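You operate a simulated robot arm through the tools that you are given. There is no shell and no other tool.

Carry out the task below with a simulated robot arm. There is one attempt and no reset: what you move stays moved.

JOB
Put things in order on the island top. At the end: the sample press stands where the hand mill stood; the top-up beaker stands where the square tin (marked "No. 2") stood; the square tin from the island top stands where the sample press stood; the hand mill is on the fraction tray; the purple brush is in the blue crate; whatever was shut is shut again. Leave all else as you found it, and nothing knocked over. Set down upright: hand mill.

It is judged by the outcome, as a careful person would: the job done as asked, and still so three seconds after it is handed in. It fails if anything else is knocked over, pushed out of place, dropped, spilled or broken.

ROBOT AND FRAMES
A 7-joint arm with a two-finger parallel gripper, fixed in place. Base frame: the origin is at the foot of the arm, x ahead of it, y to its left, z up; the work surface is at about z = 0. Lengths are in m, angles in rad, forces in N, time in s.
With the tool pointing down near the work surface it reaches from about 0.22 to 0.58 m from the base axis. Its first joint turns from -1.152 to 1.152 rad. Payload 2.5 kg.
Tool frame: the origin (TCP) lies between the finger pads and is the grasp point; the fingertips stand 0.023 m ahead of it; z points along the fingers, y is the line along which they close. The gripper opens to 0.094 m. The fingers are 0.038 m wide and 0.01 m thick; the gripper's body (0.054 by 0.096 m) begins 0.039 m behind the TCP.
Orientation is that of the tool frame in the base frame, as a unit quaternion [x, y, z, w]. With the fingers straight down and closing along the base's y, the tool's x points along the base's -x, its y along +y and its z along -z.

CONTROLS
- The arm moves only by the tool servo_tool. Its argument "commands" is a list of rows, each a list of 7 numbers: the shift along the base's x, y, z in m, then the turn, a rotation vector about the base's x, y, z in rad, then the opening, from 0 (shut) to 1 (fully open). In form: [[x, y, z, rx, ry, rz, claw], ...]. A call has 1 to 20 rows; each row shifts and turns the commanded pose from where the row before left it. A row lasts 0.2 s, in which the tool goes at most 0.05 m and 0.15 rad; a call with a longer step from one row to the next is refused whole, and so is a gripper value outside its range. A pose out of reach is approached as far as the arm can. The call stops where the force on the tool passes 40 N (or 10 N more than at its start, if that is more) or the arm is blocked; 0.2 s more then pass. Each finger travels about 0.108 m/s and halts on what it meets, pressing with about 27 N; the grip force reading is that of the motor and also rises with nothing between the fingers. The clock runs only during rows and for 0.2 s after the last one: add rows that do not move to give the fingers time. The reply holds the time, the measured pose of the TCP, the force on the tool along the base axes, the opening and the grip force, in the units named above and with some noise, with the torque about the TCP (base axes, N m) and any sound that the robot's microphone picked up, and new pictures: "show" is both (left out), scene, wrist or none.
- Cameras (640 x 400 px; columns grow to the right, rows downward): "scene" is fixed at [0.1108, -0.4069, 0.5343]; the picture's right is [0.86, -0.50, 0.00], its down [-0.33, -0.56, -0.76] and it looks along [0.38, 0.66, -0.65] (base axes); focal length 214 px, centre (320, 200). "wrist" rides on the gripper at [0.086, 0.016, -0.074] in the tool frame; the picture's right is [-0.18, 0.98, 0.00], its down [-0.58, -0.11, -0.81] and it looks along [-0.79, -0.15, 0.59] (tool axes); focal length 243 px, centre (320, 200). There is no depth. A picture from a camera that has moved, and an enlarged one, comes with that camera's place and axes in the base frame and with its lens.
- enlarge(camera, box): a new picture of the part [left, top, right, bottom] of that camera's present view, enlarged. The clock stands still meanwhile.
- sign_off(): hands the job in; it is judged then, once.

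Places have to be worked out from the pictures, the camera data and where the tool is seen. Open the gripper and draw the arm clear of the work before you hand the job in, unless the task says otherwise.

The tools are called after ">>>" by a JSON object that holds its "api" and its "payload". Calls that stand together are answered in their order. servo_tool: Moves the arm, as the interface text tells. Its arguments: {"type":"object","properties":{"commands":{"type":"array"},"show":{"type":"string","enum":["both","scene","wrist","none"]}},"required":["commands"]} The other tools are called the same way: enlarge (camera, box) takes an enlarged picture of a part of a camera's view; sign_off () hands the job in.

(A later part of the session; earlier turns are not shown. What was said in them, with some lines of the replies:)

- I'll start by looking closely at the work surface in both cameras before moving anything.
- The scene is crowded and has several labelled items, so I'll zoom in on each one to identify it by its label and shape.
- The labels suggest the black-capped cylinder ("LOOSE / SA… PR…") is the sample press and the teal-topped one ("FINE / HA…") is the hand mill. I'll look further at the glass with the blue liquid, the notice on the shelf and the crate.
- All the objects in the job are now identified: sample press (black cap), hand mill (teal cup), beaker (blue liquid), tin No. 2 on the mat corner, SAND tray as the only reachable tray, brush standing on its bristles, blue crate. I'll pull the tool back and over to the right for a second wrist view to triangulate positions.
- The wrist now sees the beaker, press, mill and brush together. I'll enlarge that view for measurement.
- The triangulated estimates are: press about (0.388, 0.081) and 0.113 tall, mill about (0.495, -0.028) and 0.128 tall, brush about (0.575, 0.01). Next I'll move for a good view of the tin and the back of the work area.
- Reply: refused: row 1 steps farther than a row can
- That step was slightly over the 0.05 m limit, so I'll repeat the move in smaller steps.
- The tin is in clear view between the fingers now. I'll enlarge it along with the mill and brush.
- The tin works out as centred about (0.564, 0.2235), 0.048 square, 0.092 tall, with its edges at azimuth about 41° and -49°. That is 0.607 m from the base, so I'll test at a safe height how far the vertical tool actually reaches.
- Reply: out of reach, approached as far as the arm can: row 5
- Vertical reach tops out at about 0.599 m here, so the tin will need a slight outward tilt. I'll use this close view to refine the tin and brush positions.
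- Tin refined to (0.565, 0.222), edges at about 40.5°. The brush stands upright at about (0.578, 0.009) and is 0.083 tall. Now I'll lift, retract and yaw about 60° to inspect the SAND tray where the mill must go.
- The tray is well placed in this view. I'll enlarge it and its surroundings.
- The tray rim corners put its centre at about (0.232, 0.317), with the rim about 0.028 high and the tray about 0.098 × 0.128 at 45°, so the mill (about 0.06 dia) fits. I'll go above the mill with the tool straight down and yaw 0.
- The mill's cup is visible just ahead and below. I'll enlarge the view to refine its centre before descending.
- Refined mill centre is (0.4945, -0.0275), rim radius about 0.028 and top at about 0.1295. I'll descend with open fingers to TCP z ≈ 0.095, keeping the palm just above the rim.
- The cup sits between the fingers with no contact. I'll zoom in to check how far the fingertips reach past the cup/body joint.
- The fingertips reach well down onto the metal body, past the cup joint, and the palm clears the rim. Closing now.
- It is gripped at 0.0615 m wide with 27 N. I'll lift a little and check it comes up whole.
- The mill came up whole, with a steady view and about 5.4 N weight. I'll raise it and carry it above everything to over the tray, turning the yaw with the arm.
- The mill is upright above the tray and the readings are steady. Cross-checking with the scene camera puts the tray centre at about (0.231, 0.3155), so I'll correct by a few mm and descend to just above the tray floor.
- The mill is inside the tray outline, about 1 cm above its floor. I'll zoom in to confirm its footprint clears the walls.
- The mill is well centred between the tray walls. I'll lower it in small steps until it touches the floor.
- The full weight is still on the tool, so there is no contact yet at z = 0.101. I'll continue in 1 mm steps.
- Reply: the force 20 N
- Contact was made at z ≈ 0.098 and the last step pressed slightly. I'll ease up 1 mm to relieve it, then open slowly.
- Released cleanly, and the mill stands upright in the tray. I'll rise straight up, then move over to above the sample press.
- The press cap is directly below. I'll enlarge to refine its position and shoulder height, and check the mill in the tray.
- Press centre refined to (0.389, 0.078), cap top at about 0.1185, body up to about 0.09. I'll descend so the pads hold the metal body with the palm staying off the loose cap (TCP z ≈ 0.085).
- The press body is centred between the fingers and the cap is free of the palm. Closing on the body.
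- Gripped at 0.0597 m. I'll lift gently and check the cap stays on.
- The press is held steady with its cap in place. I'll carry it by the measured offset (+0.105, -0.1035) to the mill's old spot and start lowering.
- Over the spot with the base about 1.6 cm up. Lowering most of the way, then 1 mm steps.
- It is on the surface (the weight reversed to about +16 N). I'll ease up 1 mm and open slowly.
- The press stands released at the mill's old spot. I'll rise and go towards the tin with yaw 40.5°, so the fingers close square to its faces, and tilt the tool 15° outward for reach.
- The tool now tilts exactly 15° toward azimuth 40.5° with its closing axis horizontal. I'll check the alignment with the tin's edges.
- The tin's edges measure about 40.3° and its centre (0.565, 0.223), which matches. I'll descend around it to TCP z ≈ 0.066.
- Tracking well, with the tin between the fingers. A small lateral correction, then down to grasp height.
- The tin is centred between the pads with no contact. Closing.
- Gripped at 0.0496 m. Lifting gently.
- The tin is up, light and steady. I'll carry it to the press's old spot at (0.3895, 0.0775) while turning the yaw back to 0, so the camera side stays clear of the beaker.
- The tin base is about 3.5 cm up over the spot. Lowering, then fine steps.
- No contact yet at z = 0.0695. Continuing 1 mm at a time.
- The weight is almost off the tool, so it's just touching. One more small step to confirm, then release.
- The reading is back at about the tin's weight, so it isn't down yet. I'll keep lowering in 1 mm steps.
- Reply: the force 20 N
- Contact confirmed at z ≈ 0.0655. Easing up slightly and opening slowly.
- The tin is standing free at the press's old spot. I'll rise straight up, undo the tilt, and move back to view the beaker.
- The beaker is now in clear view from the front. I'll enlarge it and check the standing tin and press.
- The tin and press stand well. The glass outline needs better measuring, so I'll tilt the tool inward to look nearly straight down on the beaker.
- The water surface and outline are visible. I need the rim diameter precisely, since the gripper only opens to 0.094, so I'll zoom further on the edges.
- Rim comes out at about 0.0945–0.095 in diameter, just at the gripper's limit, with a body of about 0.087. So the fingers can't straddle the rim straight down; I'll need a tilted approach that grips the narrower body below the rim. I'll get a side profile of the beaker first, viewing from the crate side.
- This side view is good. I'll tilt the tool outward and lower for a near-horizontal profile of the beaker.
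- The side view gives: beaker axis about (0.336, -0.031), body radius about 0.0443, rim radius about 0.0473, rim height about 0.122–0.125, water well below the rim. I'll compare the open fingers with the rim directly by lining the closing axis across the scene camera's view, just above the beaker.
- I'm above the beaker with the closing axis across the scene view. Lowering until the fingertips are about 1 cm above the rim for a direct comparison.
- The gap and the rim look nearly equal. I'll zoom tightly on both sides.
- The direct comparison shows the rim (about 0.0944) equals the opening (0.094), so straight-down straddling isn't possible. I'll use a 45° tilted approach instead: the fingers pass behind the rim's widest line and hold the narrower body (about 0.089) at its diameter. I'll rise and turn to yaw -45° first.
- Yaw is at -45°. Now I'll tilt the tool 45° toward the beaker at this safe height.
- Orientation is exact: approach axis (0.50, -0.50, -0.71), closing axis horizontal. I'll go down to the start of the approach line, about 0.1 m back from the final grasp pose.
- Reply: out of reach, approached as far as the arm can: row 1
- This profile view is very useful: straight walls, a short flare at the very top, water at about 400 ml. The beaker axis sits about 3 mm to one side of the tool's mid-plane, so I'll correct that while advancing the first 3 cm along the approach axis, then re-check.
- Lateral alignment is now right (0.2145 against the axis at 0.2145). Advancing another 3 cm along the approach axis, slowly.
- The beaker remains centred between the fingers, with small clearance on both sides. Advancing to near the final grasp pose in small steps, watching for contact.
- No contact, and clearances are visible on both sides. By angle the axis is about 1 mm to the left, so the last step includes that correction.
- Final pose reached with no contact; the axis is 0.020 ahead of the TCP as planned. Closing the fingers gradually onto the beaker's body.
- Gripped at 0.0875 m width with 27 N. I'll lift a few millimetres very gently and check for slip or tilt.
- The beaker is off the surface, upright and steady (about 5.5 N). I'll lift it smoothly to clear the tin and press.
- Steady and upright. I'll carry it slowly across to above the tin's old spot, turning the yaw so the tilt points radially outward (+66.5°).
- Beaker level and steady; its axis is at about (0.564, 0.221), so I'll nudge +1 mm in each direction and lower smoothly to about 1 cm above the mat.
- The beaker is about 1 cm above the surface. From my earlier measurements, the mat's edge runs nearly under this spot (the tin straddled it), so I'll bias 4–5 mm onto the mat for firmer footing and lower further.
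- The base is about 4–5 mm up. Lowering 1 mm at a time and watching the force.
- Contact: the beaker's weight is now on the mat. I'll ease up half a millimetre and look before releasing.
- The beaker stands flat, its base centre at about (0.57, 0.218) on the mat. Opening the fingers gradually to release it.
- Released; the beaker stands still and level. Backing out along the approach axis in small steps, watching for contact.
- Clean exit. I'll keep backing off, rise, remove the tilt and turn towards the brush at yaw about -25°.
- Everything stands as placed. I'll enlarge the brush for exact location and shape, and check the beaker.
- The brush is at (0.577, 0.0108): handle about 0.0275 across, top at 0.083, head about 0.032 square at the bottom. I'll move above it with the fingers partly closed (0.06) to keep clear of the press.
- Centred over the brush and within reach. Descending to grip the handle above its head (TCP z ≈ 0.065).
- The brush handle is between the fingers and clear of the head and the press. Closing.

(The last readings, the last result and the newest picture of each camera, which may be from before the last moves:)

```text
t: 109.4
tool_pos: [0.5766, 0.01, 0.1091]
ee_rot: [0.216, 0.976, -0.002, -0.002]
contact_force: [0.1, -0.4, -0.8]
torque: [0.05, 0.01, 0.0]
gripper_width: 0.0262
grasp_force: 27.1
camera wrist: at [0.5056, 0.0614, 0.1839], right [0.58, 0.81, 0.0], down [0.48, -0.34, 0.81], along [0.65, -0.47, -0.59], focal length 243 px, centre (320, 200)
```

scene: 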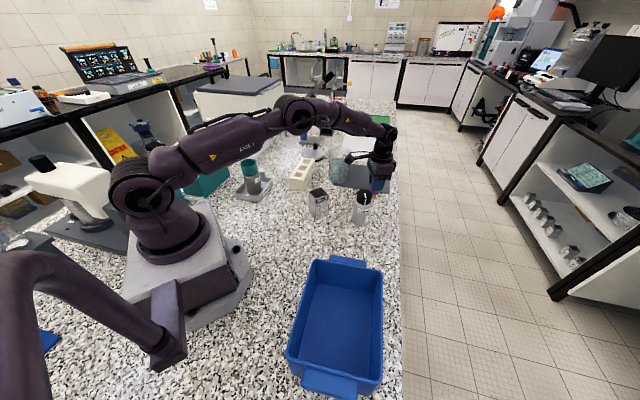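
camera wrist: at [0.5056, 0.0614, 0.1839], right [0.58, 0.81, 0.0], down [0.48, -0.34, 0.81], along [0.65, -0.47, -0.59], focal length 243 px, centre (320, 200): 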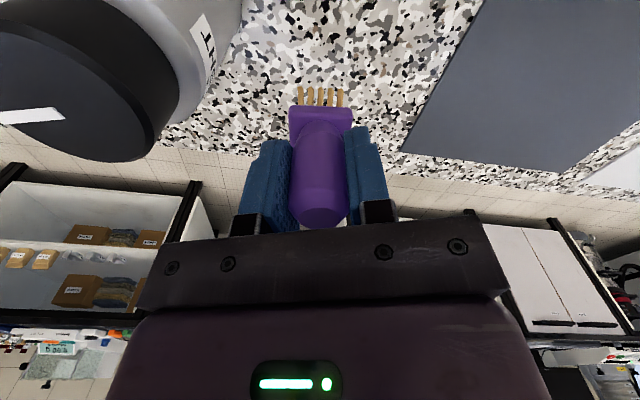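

The brush is firmly held. I'll raise it above everything and carry it to over the crate (centre about (0.236, -0.27)).

>>> {"api": "servo_tool", "payload": {"commands": [[0, 0, 0.03, 0, 0, 0, 0.1], [0, 0, 0.045, 0, 0, 0, 0.1], [-0.005, -0.004, 0.045, 0, 0, 0, 0.1], [-0.015, -0.012, 0.04, 0, 0, -0.03, 0.1], [-0.031, -0.0255, 0.005, 0, 0, -0.03, 0.1], [-0.031, -0.0255, 0, 0, 0, -0.03, 0.1], [-0.031, -0.0255, 0, 0, 0, -0.03, 0.1], [-0.031, -0.0255, 0, 0, 0, -0.03, 0.1], [-0.031, -0.0255, 0, 0, 0, -0.03, 0.1], [-0.031, -0.0255, 0, 0, 0, -0.03, 0.1], [-0.031, -0.0255, 0, 0, 0, -0.03, 0.1], [-0.031, -0.0255, 0, 0, 0, -0.03, 0.1], [-0.031, -0.0255, 0, 0, 0, -0.03, 0.1], [-0.025, -0.02, 0, 0, 0, 0, 0.1], [-0.017, -0.0145, 0, 0, 0, 0, 0.1], [0, 0, 0, 0, 0, 0, 0.1], [0, 0, 0, 0, 0, 0, 0.1]], "show": "both"}}

```text
t: 113.0
tool_pos: [0.2372, -0.2691, 0.2742]
ee_rot: [0.359, 0.933, -0.001, 0.0]
contact_force: [0.6, -0.8, -0.2]
torque: [0.0, 0.01, 0.03]
gripper_width: 0.0264
grasp_force: 27.2
camera wrist: at [0.1848, -0.2011, 0.3479], right [0.8, 0.6, 0.0], down [0.36, -0.47, 0.81], along [0.49, -0.64, -0.59], focal length 243 px, centre (320, 200)
```

scene: 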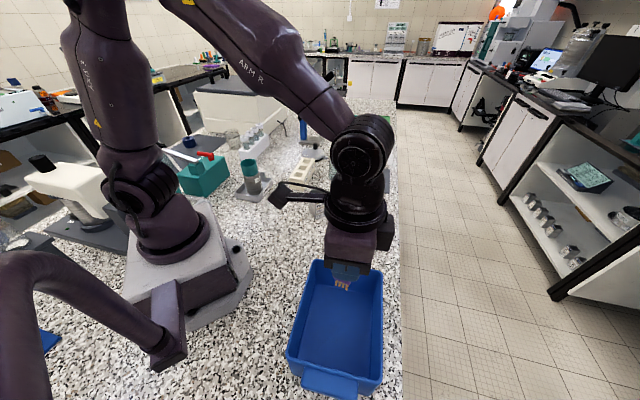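
wrist: 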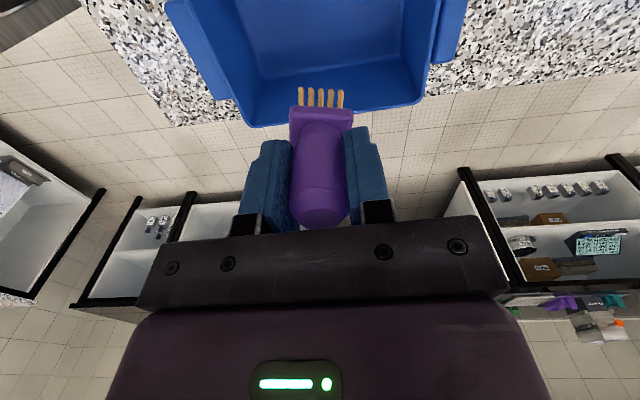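

The brush hangs over the crate. I'll enlarge the view to confirm where the crate walls are before going down.

>>> {"api": "enlarge", "payload": {"camera": "wrist", "box": [140, 0, 480, 140]}}

>>> {"api": "enlarge", "payload": {"camera": "scene", "box": [270, 220, 410, 400]}}

```text
1.88 times, centred on (310, 70) of wrist
camera zoom: at [0.1848, -0.2011, 0.3479], right [0.8, 0.6, 0.0], down [0.36, -0.47, 0.81], along [0.49, -0.64, -0.59], focal length 457 px, centre (339, 445)
```

zoom: 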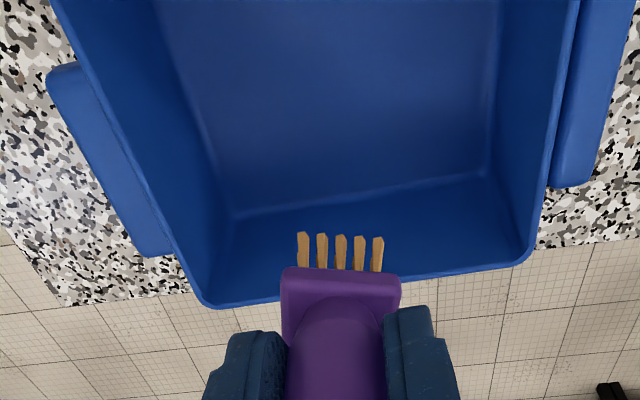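

```text
2.22 times, centred on (340, 310) of scene
camera zoom: at [0.1107, -0.4069, 0.5343], right [0.86, -0.5, 0.0], down [-0.33, -0.56, -0.76], along [0.38, 0.66, -0.65], focal length 477 px, centre (276, -44)
```

zoom: 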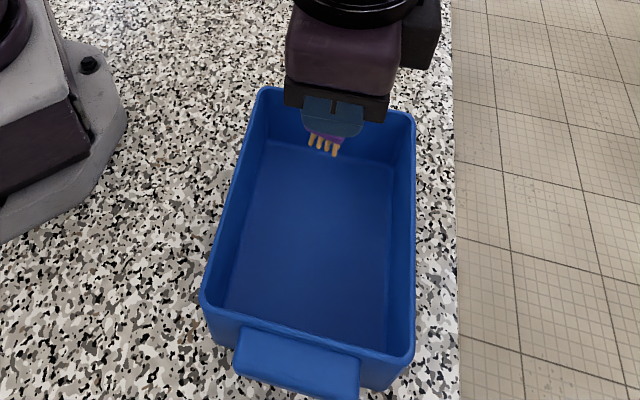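

The crate rim spans roughly (0.241, -0.146), (0.365, -0.253), (0.228, -0.398), (0.114, -0.292), so the brush is over its centre. Descending into the crate.

>>> {"api": "servo_tool", "payload": {"commands": [[0, -0.002, -0.04, 0, 0, 0, 0.1], [0, 0, -0.045, 0, 0, 0, 0.1], [0, 0, -0.04, 0, 0, 0, 0.1], [0, 0, -0.03, 0, 0, 0, 0.1], [0, 0, -0.02, 0, 0, 0, 0.1], [0, 0, -0.01, 0, 0, 0, 0.1], [0, 0, 0, 0, 0, 0, 0.1]], "show": "both"}}

```text
t: 114.6
tool_pos: [0.2347, -0.2711, 0.0891]
ee_rot: [0.361, 0.933, -0.002, 0.0]
contact_force: [-0.8, -0.6, -1.4]
torque: [0.0, -0.02, -0.01]
gripper_width: 0.026
grasp_force: 27.2
camera wrist: at [0.183, -0.2026, 0.163], right [0.8, 0.6, 0.0], down [0.36, -0.47, 0.81], along [0.49, -0.64, -0.59], focal length 243 px, centre (320, 200)
```

scene: 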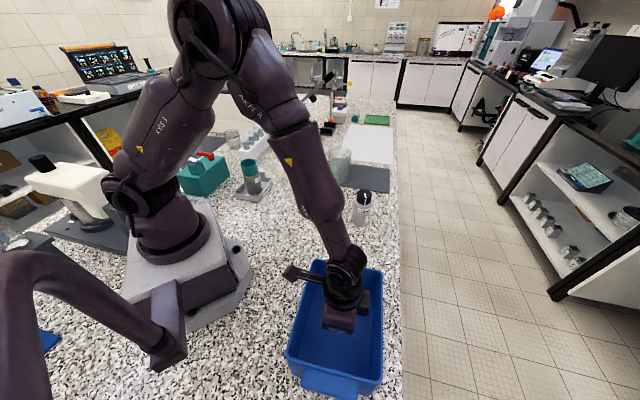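
wrist: 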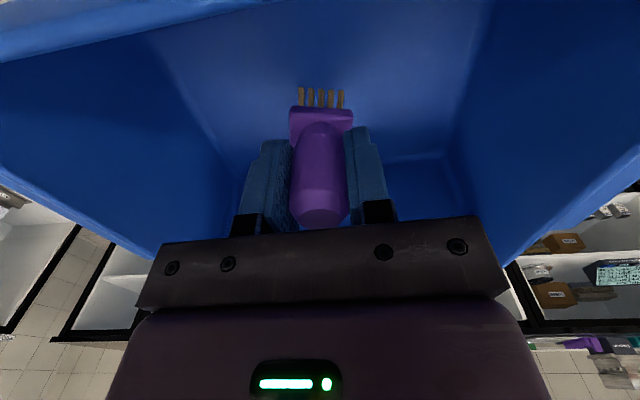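

The brush is inside with its bristles about 2 cm above the floor, and the hand is clear of the rims. Lowering gently to the floor.

>>> {"api": "servo_tool", "payload": {"commands": [[0, 0, -0.006, 0, 0, 0, 0.1], [0, 0, -0.005, 0, 0, 0, 0.1], [0, 0, -0.002, 0, 0, 0, 0.1], [0, 0, -0.001, 0, 0, 0, 0.1], [0, 0, 0, 0, 0, 0, 0.1]], "show": "both"}}

>>> {"api": "enlarge", "payload": {"camera": "scene", "box": [270, 240, 400, 400]}}

```text
t: 115.8
tool_pos: [0.2362, -0.2721, 0.0756]
ee_rot: [0.36, 0.933, -0.002, -0.001]
contact_force: [-0.4, -0.1, -0.5]
torque: [-0.03, 0.0, 0.0]
gripper_width: 0.0262
grasp_force: 27.3
camera wrist: at [0.1835, -0.2028, 0.1493], right [0.8, 0.6, 0.0], down [0.36, -0.47, 0.81], along [0.49, -0.64, -0.59], focal length 243 px, centre (320, 200)
```

scene: 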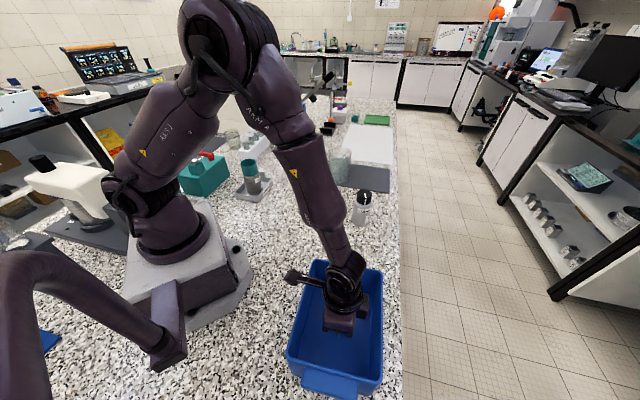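
wrist: 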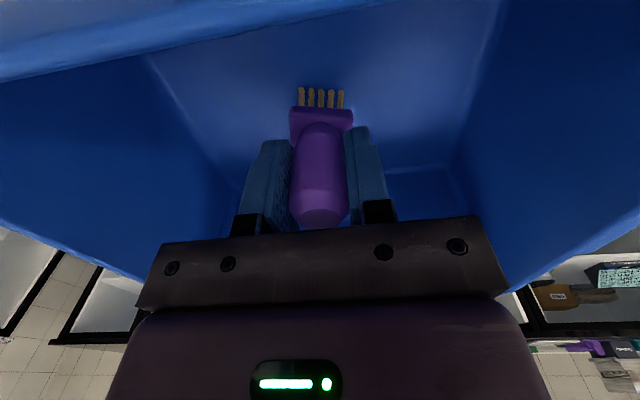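

```text
2.50 times, centred on (335, 320) of scene
camera zoom: at [0.1108, -0.4069, 0.5343], right [0.86, -0.5, 0.0], down [-0.33, -0.56, -0.76], along [0.38, 0.66, -0.65], focal length 536 px, centre (282, -100)
```

zoom: 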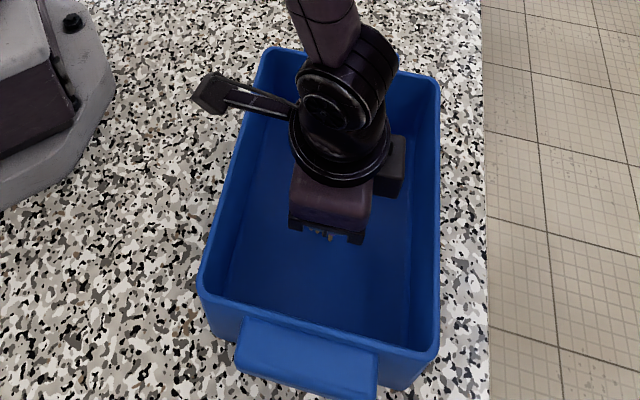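

Still no contact. Continuing down in 1–2 mm steps.

>>> {"api": "servo_tool", "payload": {"commands": [[0, 0, -0.0015, 0, 0, 0, 0.1], [0, 0, -0.0015, 0, 0, 0, 0.1], [0, 0, 0, 0, 0, 0, 0.1]], "show": "none"}}

>>> {"api": "servo_tool", "payload": {"commands": [[0, 0, -0.001, 0, 0, 0, 0.1], [0, 0, -0.001, 0, 0, 0, 0.1], [0, 0, 0, 0, 0, 0, 0.1]], "show": "none"}}

>>> {"api": "servo_tool", "payload": {"commands": [[0, 0, -0.001, 0, 0, 0, 0.1], [0, 0, 0, 0, 0, 0, 0.1]], "show": "wrist"}}

```text
t: 116.6
tool_pos: [0.2371, -0.273, 0.072]
ee_rot: [0.36, 0.933, -0.001, -0.001]
contact_force: [-0.2, -0.4, -0.6]
torque: [0.01, 0.01, 0.0]
gripper_width: 0.0264
grasp_force: 27.0
```

```text
t: 117.4
tool_pos: [0.2361, -0.2724, 0.0688]
ee_rot: [0.36, 0.933, -0.001, -0.001]
contact_force: [-1.1, 2.5, 7.3]
torque: [0.16, 0.12, 0.01]
gripper_width: 0.026
grasp_force: 26.9
```

```text
t: 118.0
tool_pos: [0.2381, -0.2729, 0.0693]
ee_rot: [0.36, 0.933, -0.001, 0.001]
contact_force: [-3.0, 3.3, 21.6]
torque: [0.16, 0.13, 0.07]
gripper_width: 0.0262
grasp_force: 26.5
camera wrist: at [0.1845, -0.2027, 0.1437], right [0.8, 0.6, 0.0], down [0.36, -0.47, 0.81], along [0.49, -0.64, -0.59], focal length 243 px, centre (320, 200)
```

wrist: 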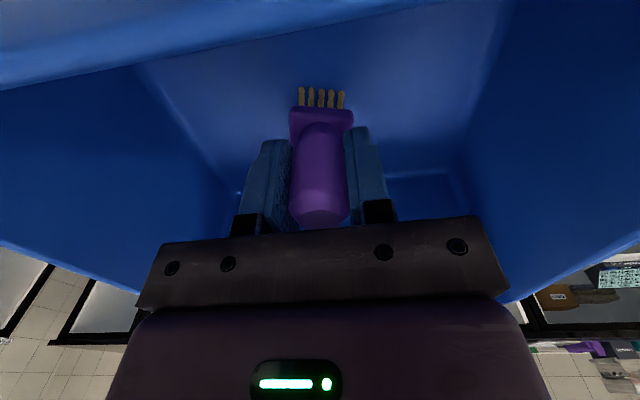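

The bristles are on the crate floor. Easing the pressure off, then opening a little to release.

>>> {"api": "servo_tool", "payload": {"commands": [[0, 0, 0.001, 0, 0, 0, 0.1], [0, 0, 0.0003, 0, 0, 0, 0.1], [0, 0, 0, 0, 0, 0, 0.32], [0, 0, 0, 0, 0, 0, 0.42], [0, 0, 0, 0, 0, 0, 0.55], [0, 0, 0, 0, 0, 0, 0.6], [0, 0, 0, 0, 0, 0, 0.6]], "show": "wrist"}}

```text
t: 119.6
tool_pos: [0.2356, -0.2719, 0.0698]
ee_rot: [0.36, 0.933, -0.001, -0.001]
contact_force: [-0.1, -1.1, -0.2]
torque: [-0.02, 0.02, 0.01]
gripper_width: 0.0565
grasp_force: 0.1
camera wrist: at [0.1834, -0.2025, 0.1448], right [0.8, 0.6, 0.0], down [0.36, -0.47, 0.81], along [0.49, -0.64, -0.59], focal length 243 px, centre (320, 200)
```

wrist: 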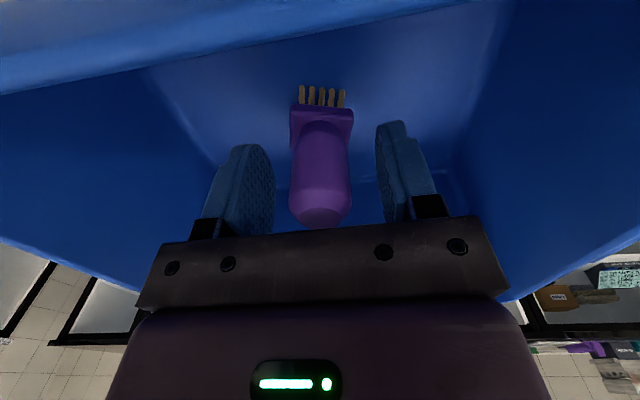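

The brush stands by itself on the crate floor. Rising straight up and clear of the crate.

>>> {"api": "servo_tool", "payload": {"commands": [[0, 0, 0.015, 0, 0, 0, 0.6], [0, 0, 0.03, 0, 0, 0, 0.6], [0, 0, 0.04, 0, 0, 0, 0.6], [0, 0, 0.045, 0, 0, 0, 0.6], [0, 0, 0.045, 0, 0, 0, 0.8], [0, 0, 0.045, 0, 0, 0, 1], [0.01, 0.03, 0.03, 0, 0, 0.05, 1], [0.01, 0.035, 0.02, 0, 0, 0.1, 1], [0.01, 0.04, 0, 0, 0, 0.12, 1], [0.01, 0.04, 0, 0, 0, 0.12, 1], [0, 0.04, 0, 0, 0, 0.12, 1], [0, 0.04, 0, 0, 0, 0.12, 1], [0, 0.04, 0, 0, 0, 0.1, 1], [0, 0, 0, 0, 0, 0, 1], [0, 0, 0, 0, 0, 0, 1]], "show": "both"}}

>>> {"api": "enlarge", "payload": {"camera": "scene", "box": [270, 230, 410, 400]}}

>>> {"api": "enlarge", "payload": {"camera": "scene", "box": [220, 120, 412, 240]}}

```text
t: 122.8
tool_pos: [0.2768, -0.0097, 0.339]
ee_rot: [0.003, 1.0, -0.001, 0.0]
contact_force: [0.0, 0.5, -0.7]
torque: [0.02, -0.01, 0.0]
gripper_width: 0.0939
grasp_force: 0.1
camera wrist: at [0.1903, 0.0072, 0.4138], right [0.19, 0.98, 0.0], down [0.58, -0.11, 0.81], along [0.79, -0.15, -0.59], focal length 243 px, centre (320, 200)
```

scene: 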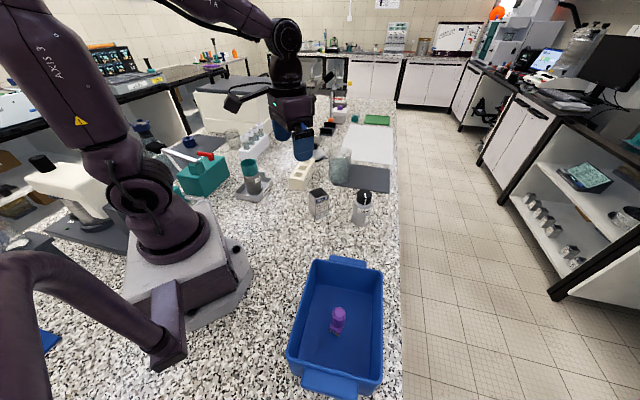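
wrist: 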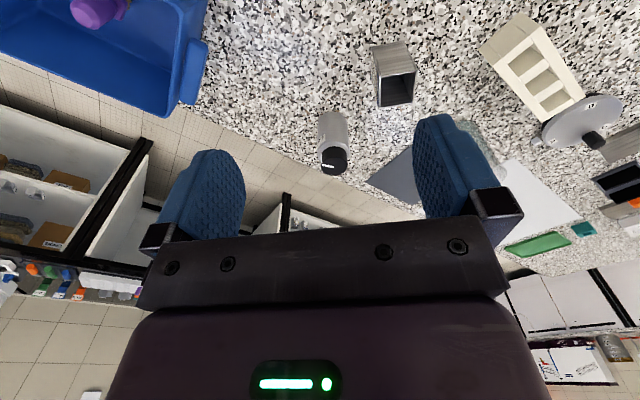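

```text
2.35 times, centred on (340, 315) of scene
camera zoom: at [0.1108, -0.4069, 0.5343], right [0.86, -0.5, 0.0], down [-0.33, -0.56, -0.76], along [0.38, 0.66, -0.65], focal length 505 px, centre (273, -71)
```

zoom: 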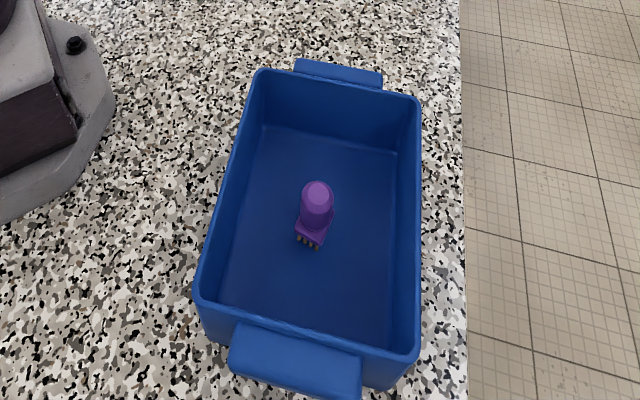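

```text
3.33 times, centred on (316, 180) of scene
camera zoom: at [0.1108, -0.4069, 0.5343], right [0.86, -0.5, 0.0], down [-0.33, -0.56, -0.76], along [0.38, 0.66, -0.65], focal length 715 px, centre (333, 267)
```

zoom: 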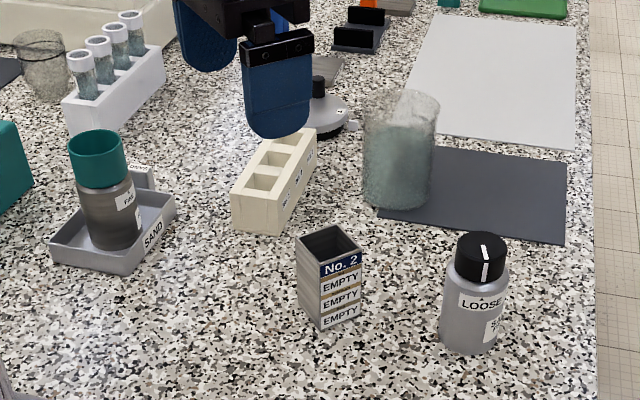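

All five items are in place and nothing else has moved. I'll draw the arm up and back, clear of the work, and take a last look.

>>> {"api": "servo_tool", "payload": {"commands": [[-0.005, 0.02, 0.03, 0, 0, 0, 1], [-0.005, 0.02, 0.03, 0, 0, 0, 1], [0, 0.02, 0.02, 0, 0, 0, 1], [0, 0, 0, 0, 0, 0, 1], [0, 0, 0, 0, 0, 0, 1], [0, 0, 0, 0, 0, 0, 1], [0, 0, 0, 0, 0, 0, 1], [0, 0, 0, 0, 0, 0, 1]], "show": "both"}}

>>> {"api": "enlarge", "payload": {"camera": "scene", "box": [160, 90, 400, 240]}}

>>> {"api": "enlarge", "payload": {"camera": "scene", "box": [320, 135, 400, 195]}}

```text
t: 124.6
tool_pos: [0.2658, 0.0525, 0.4196]
ee_rot: [0.004, 1.0, -0.002, 0.0]
contact_force: [0.5, -0.2, 0.5]
torque: [-0.02, 0.01, 0.01]
gripper_width: 0.0937
grasp_force: 0.0
camera wrist: at [0.18, 0.0688, 0.4939], right [0.19, 0.98, 0.0], down [0.58, -0.11, 0.81], along [0.79, -0.16, -0.59], focal length 243 px, centre (320, 200)
```

scene: 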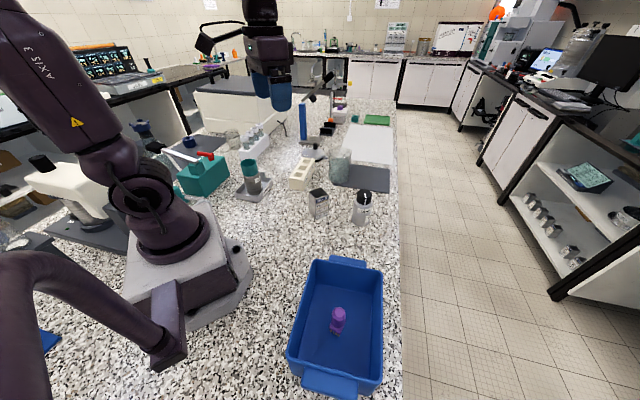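
wrist: 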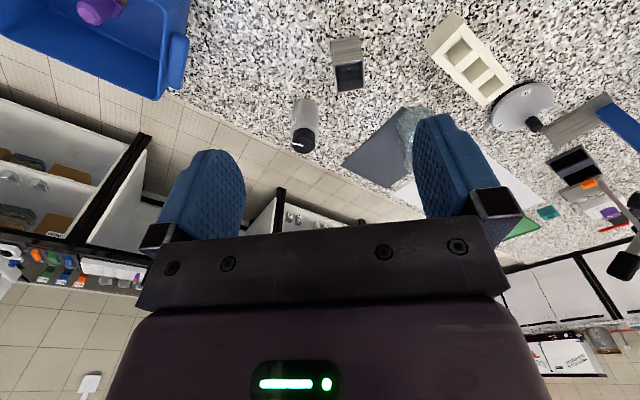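

```text
2.67 times, centred on (280, 165) of scene
camera zoom: at [0.1108, -0.4069, 0.5343], right [0.86, -0.5, 0.0], down [-0.33, -0.56, -0.76], along [0.38, 0.66, -0.65], focal length 572 px, centre (427, 293)
```

zoom: 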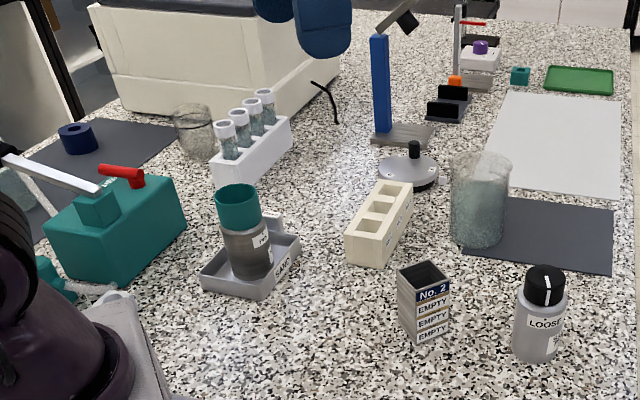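

```text
6.67 times, centred on (360, 165) of scene
camera zoom: at [0.1108, -0.4069, 0.5343], right [0.86, -0.5, 0.0], down [-0.33, -0.56, -0.76], along [0.38, 0.66, -0.65], focal length 1430 px, centre (53, 433)
```

zoom: 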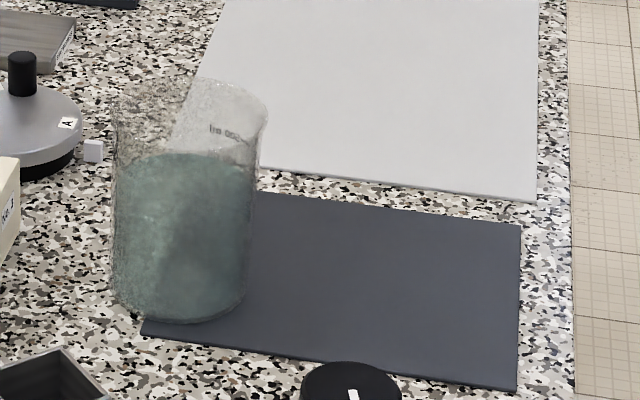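

Final state:
- The mill is upright in the SAND (fraction) tray.
- The press stands at the mill's old place, with its knob still on LOOSE.
- Tin No. 2 is at the press's old place.
- The beaker is level and unspilled at the tin's old place.
- The brush is in the blue crate.

Nothing was opened, nothing else has shifted, and the arm is clear with the gripper open, so I'm handing in.

>>> {"api": "sign_off", "payload": {}}

```text
The job is handed in.
```

I've put everything in order on the island top and handed the job in. In the last pictures everything was upright, nothing had spilled, and the other items looked undisturbed.

- **Hand mill:** it stands upright in the tray labelled "SAND". I took this to be the fraction tray, as the only other tray I saw, the green one, was out of reach.
- **Sample press:** it stands where the hand mill stood, with its knob still on LOOSE.
- **Square tin (No. 2):** it stands where the sample press stood, turned about 40° from how it faced before.
- **Top-up beaker:** it stands level within about 1 cm of the tin's old spot. The edge of the dark mat runs under that spot, so I set the beaker slightly further onto the mat for firmer footing.
- **Purple brush:** it stands on its bristles in the blue crate.

I didn't open anything, so there was nothing to shut again. The gripper is open and the arm is clear of the work.
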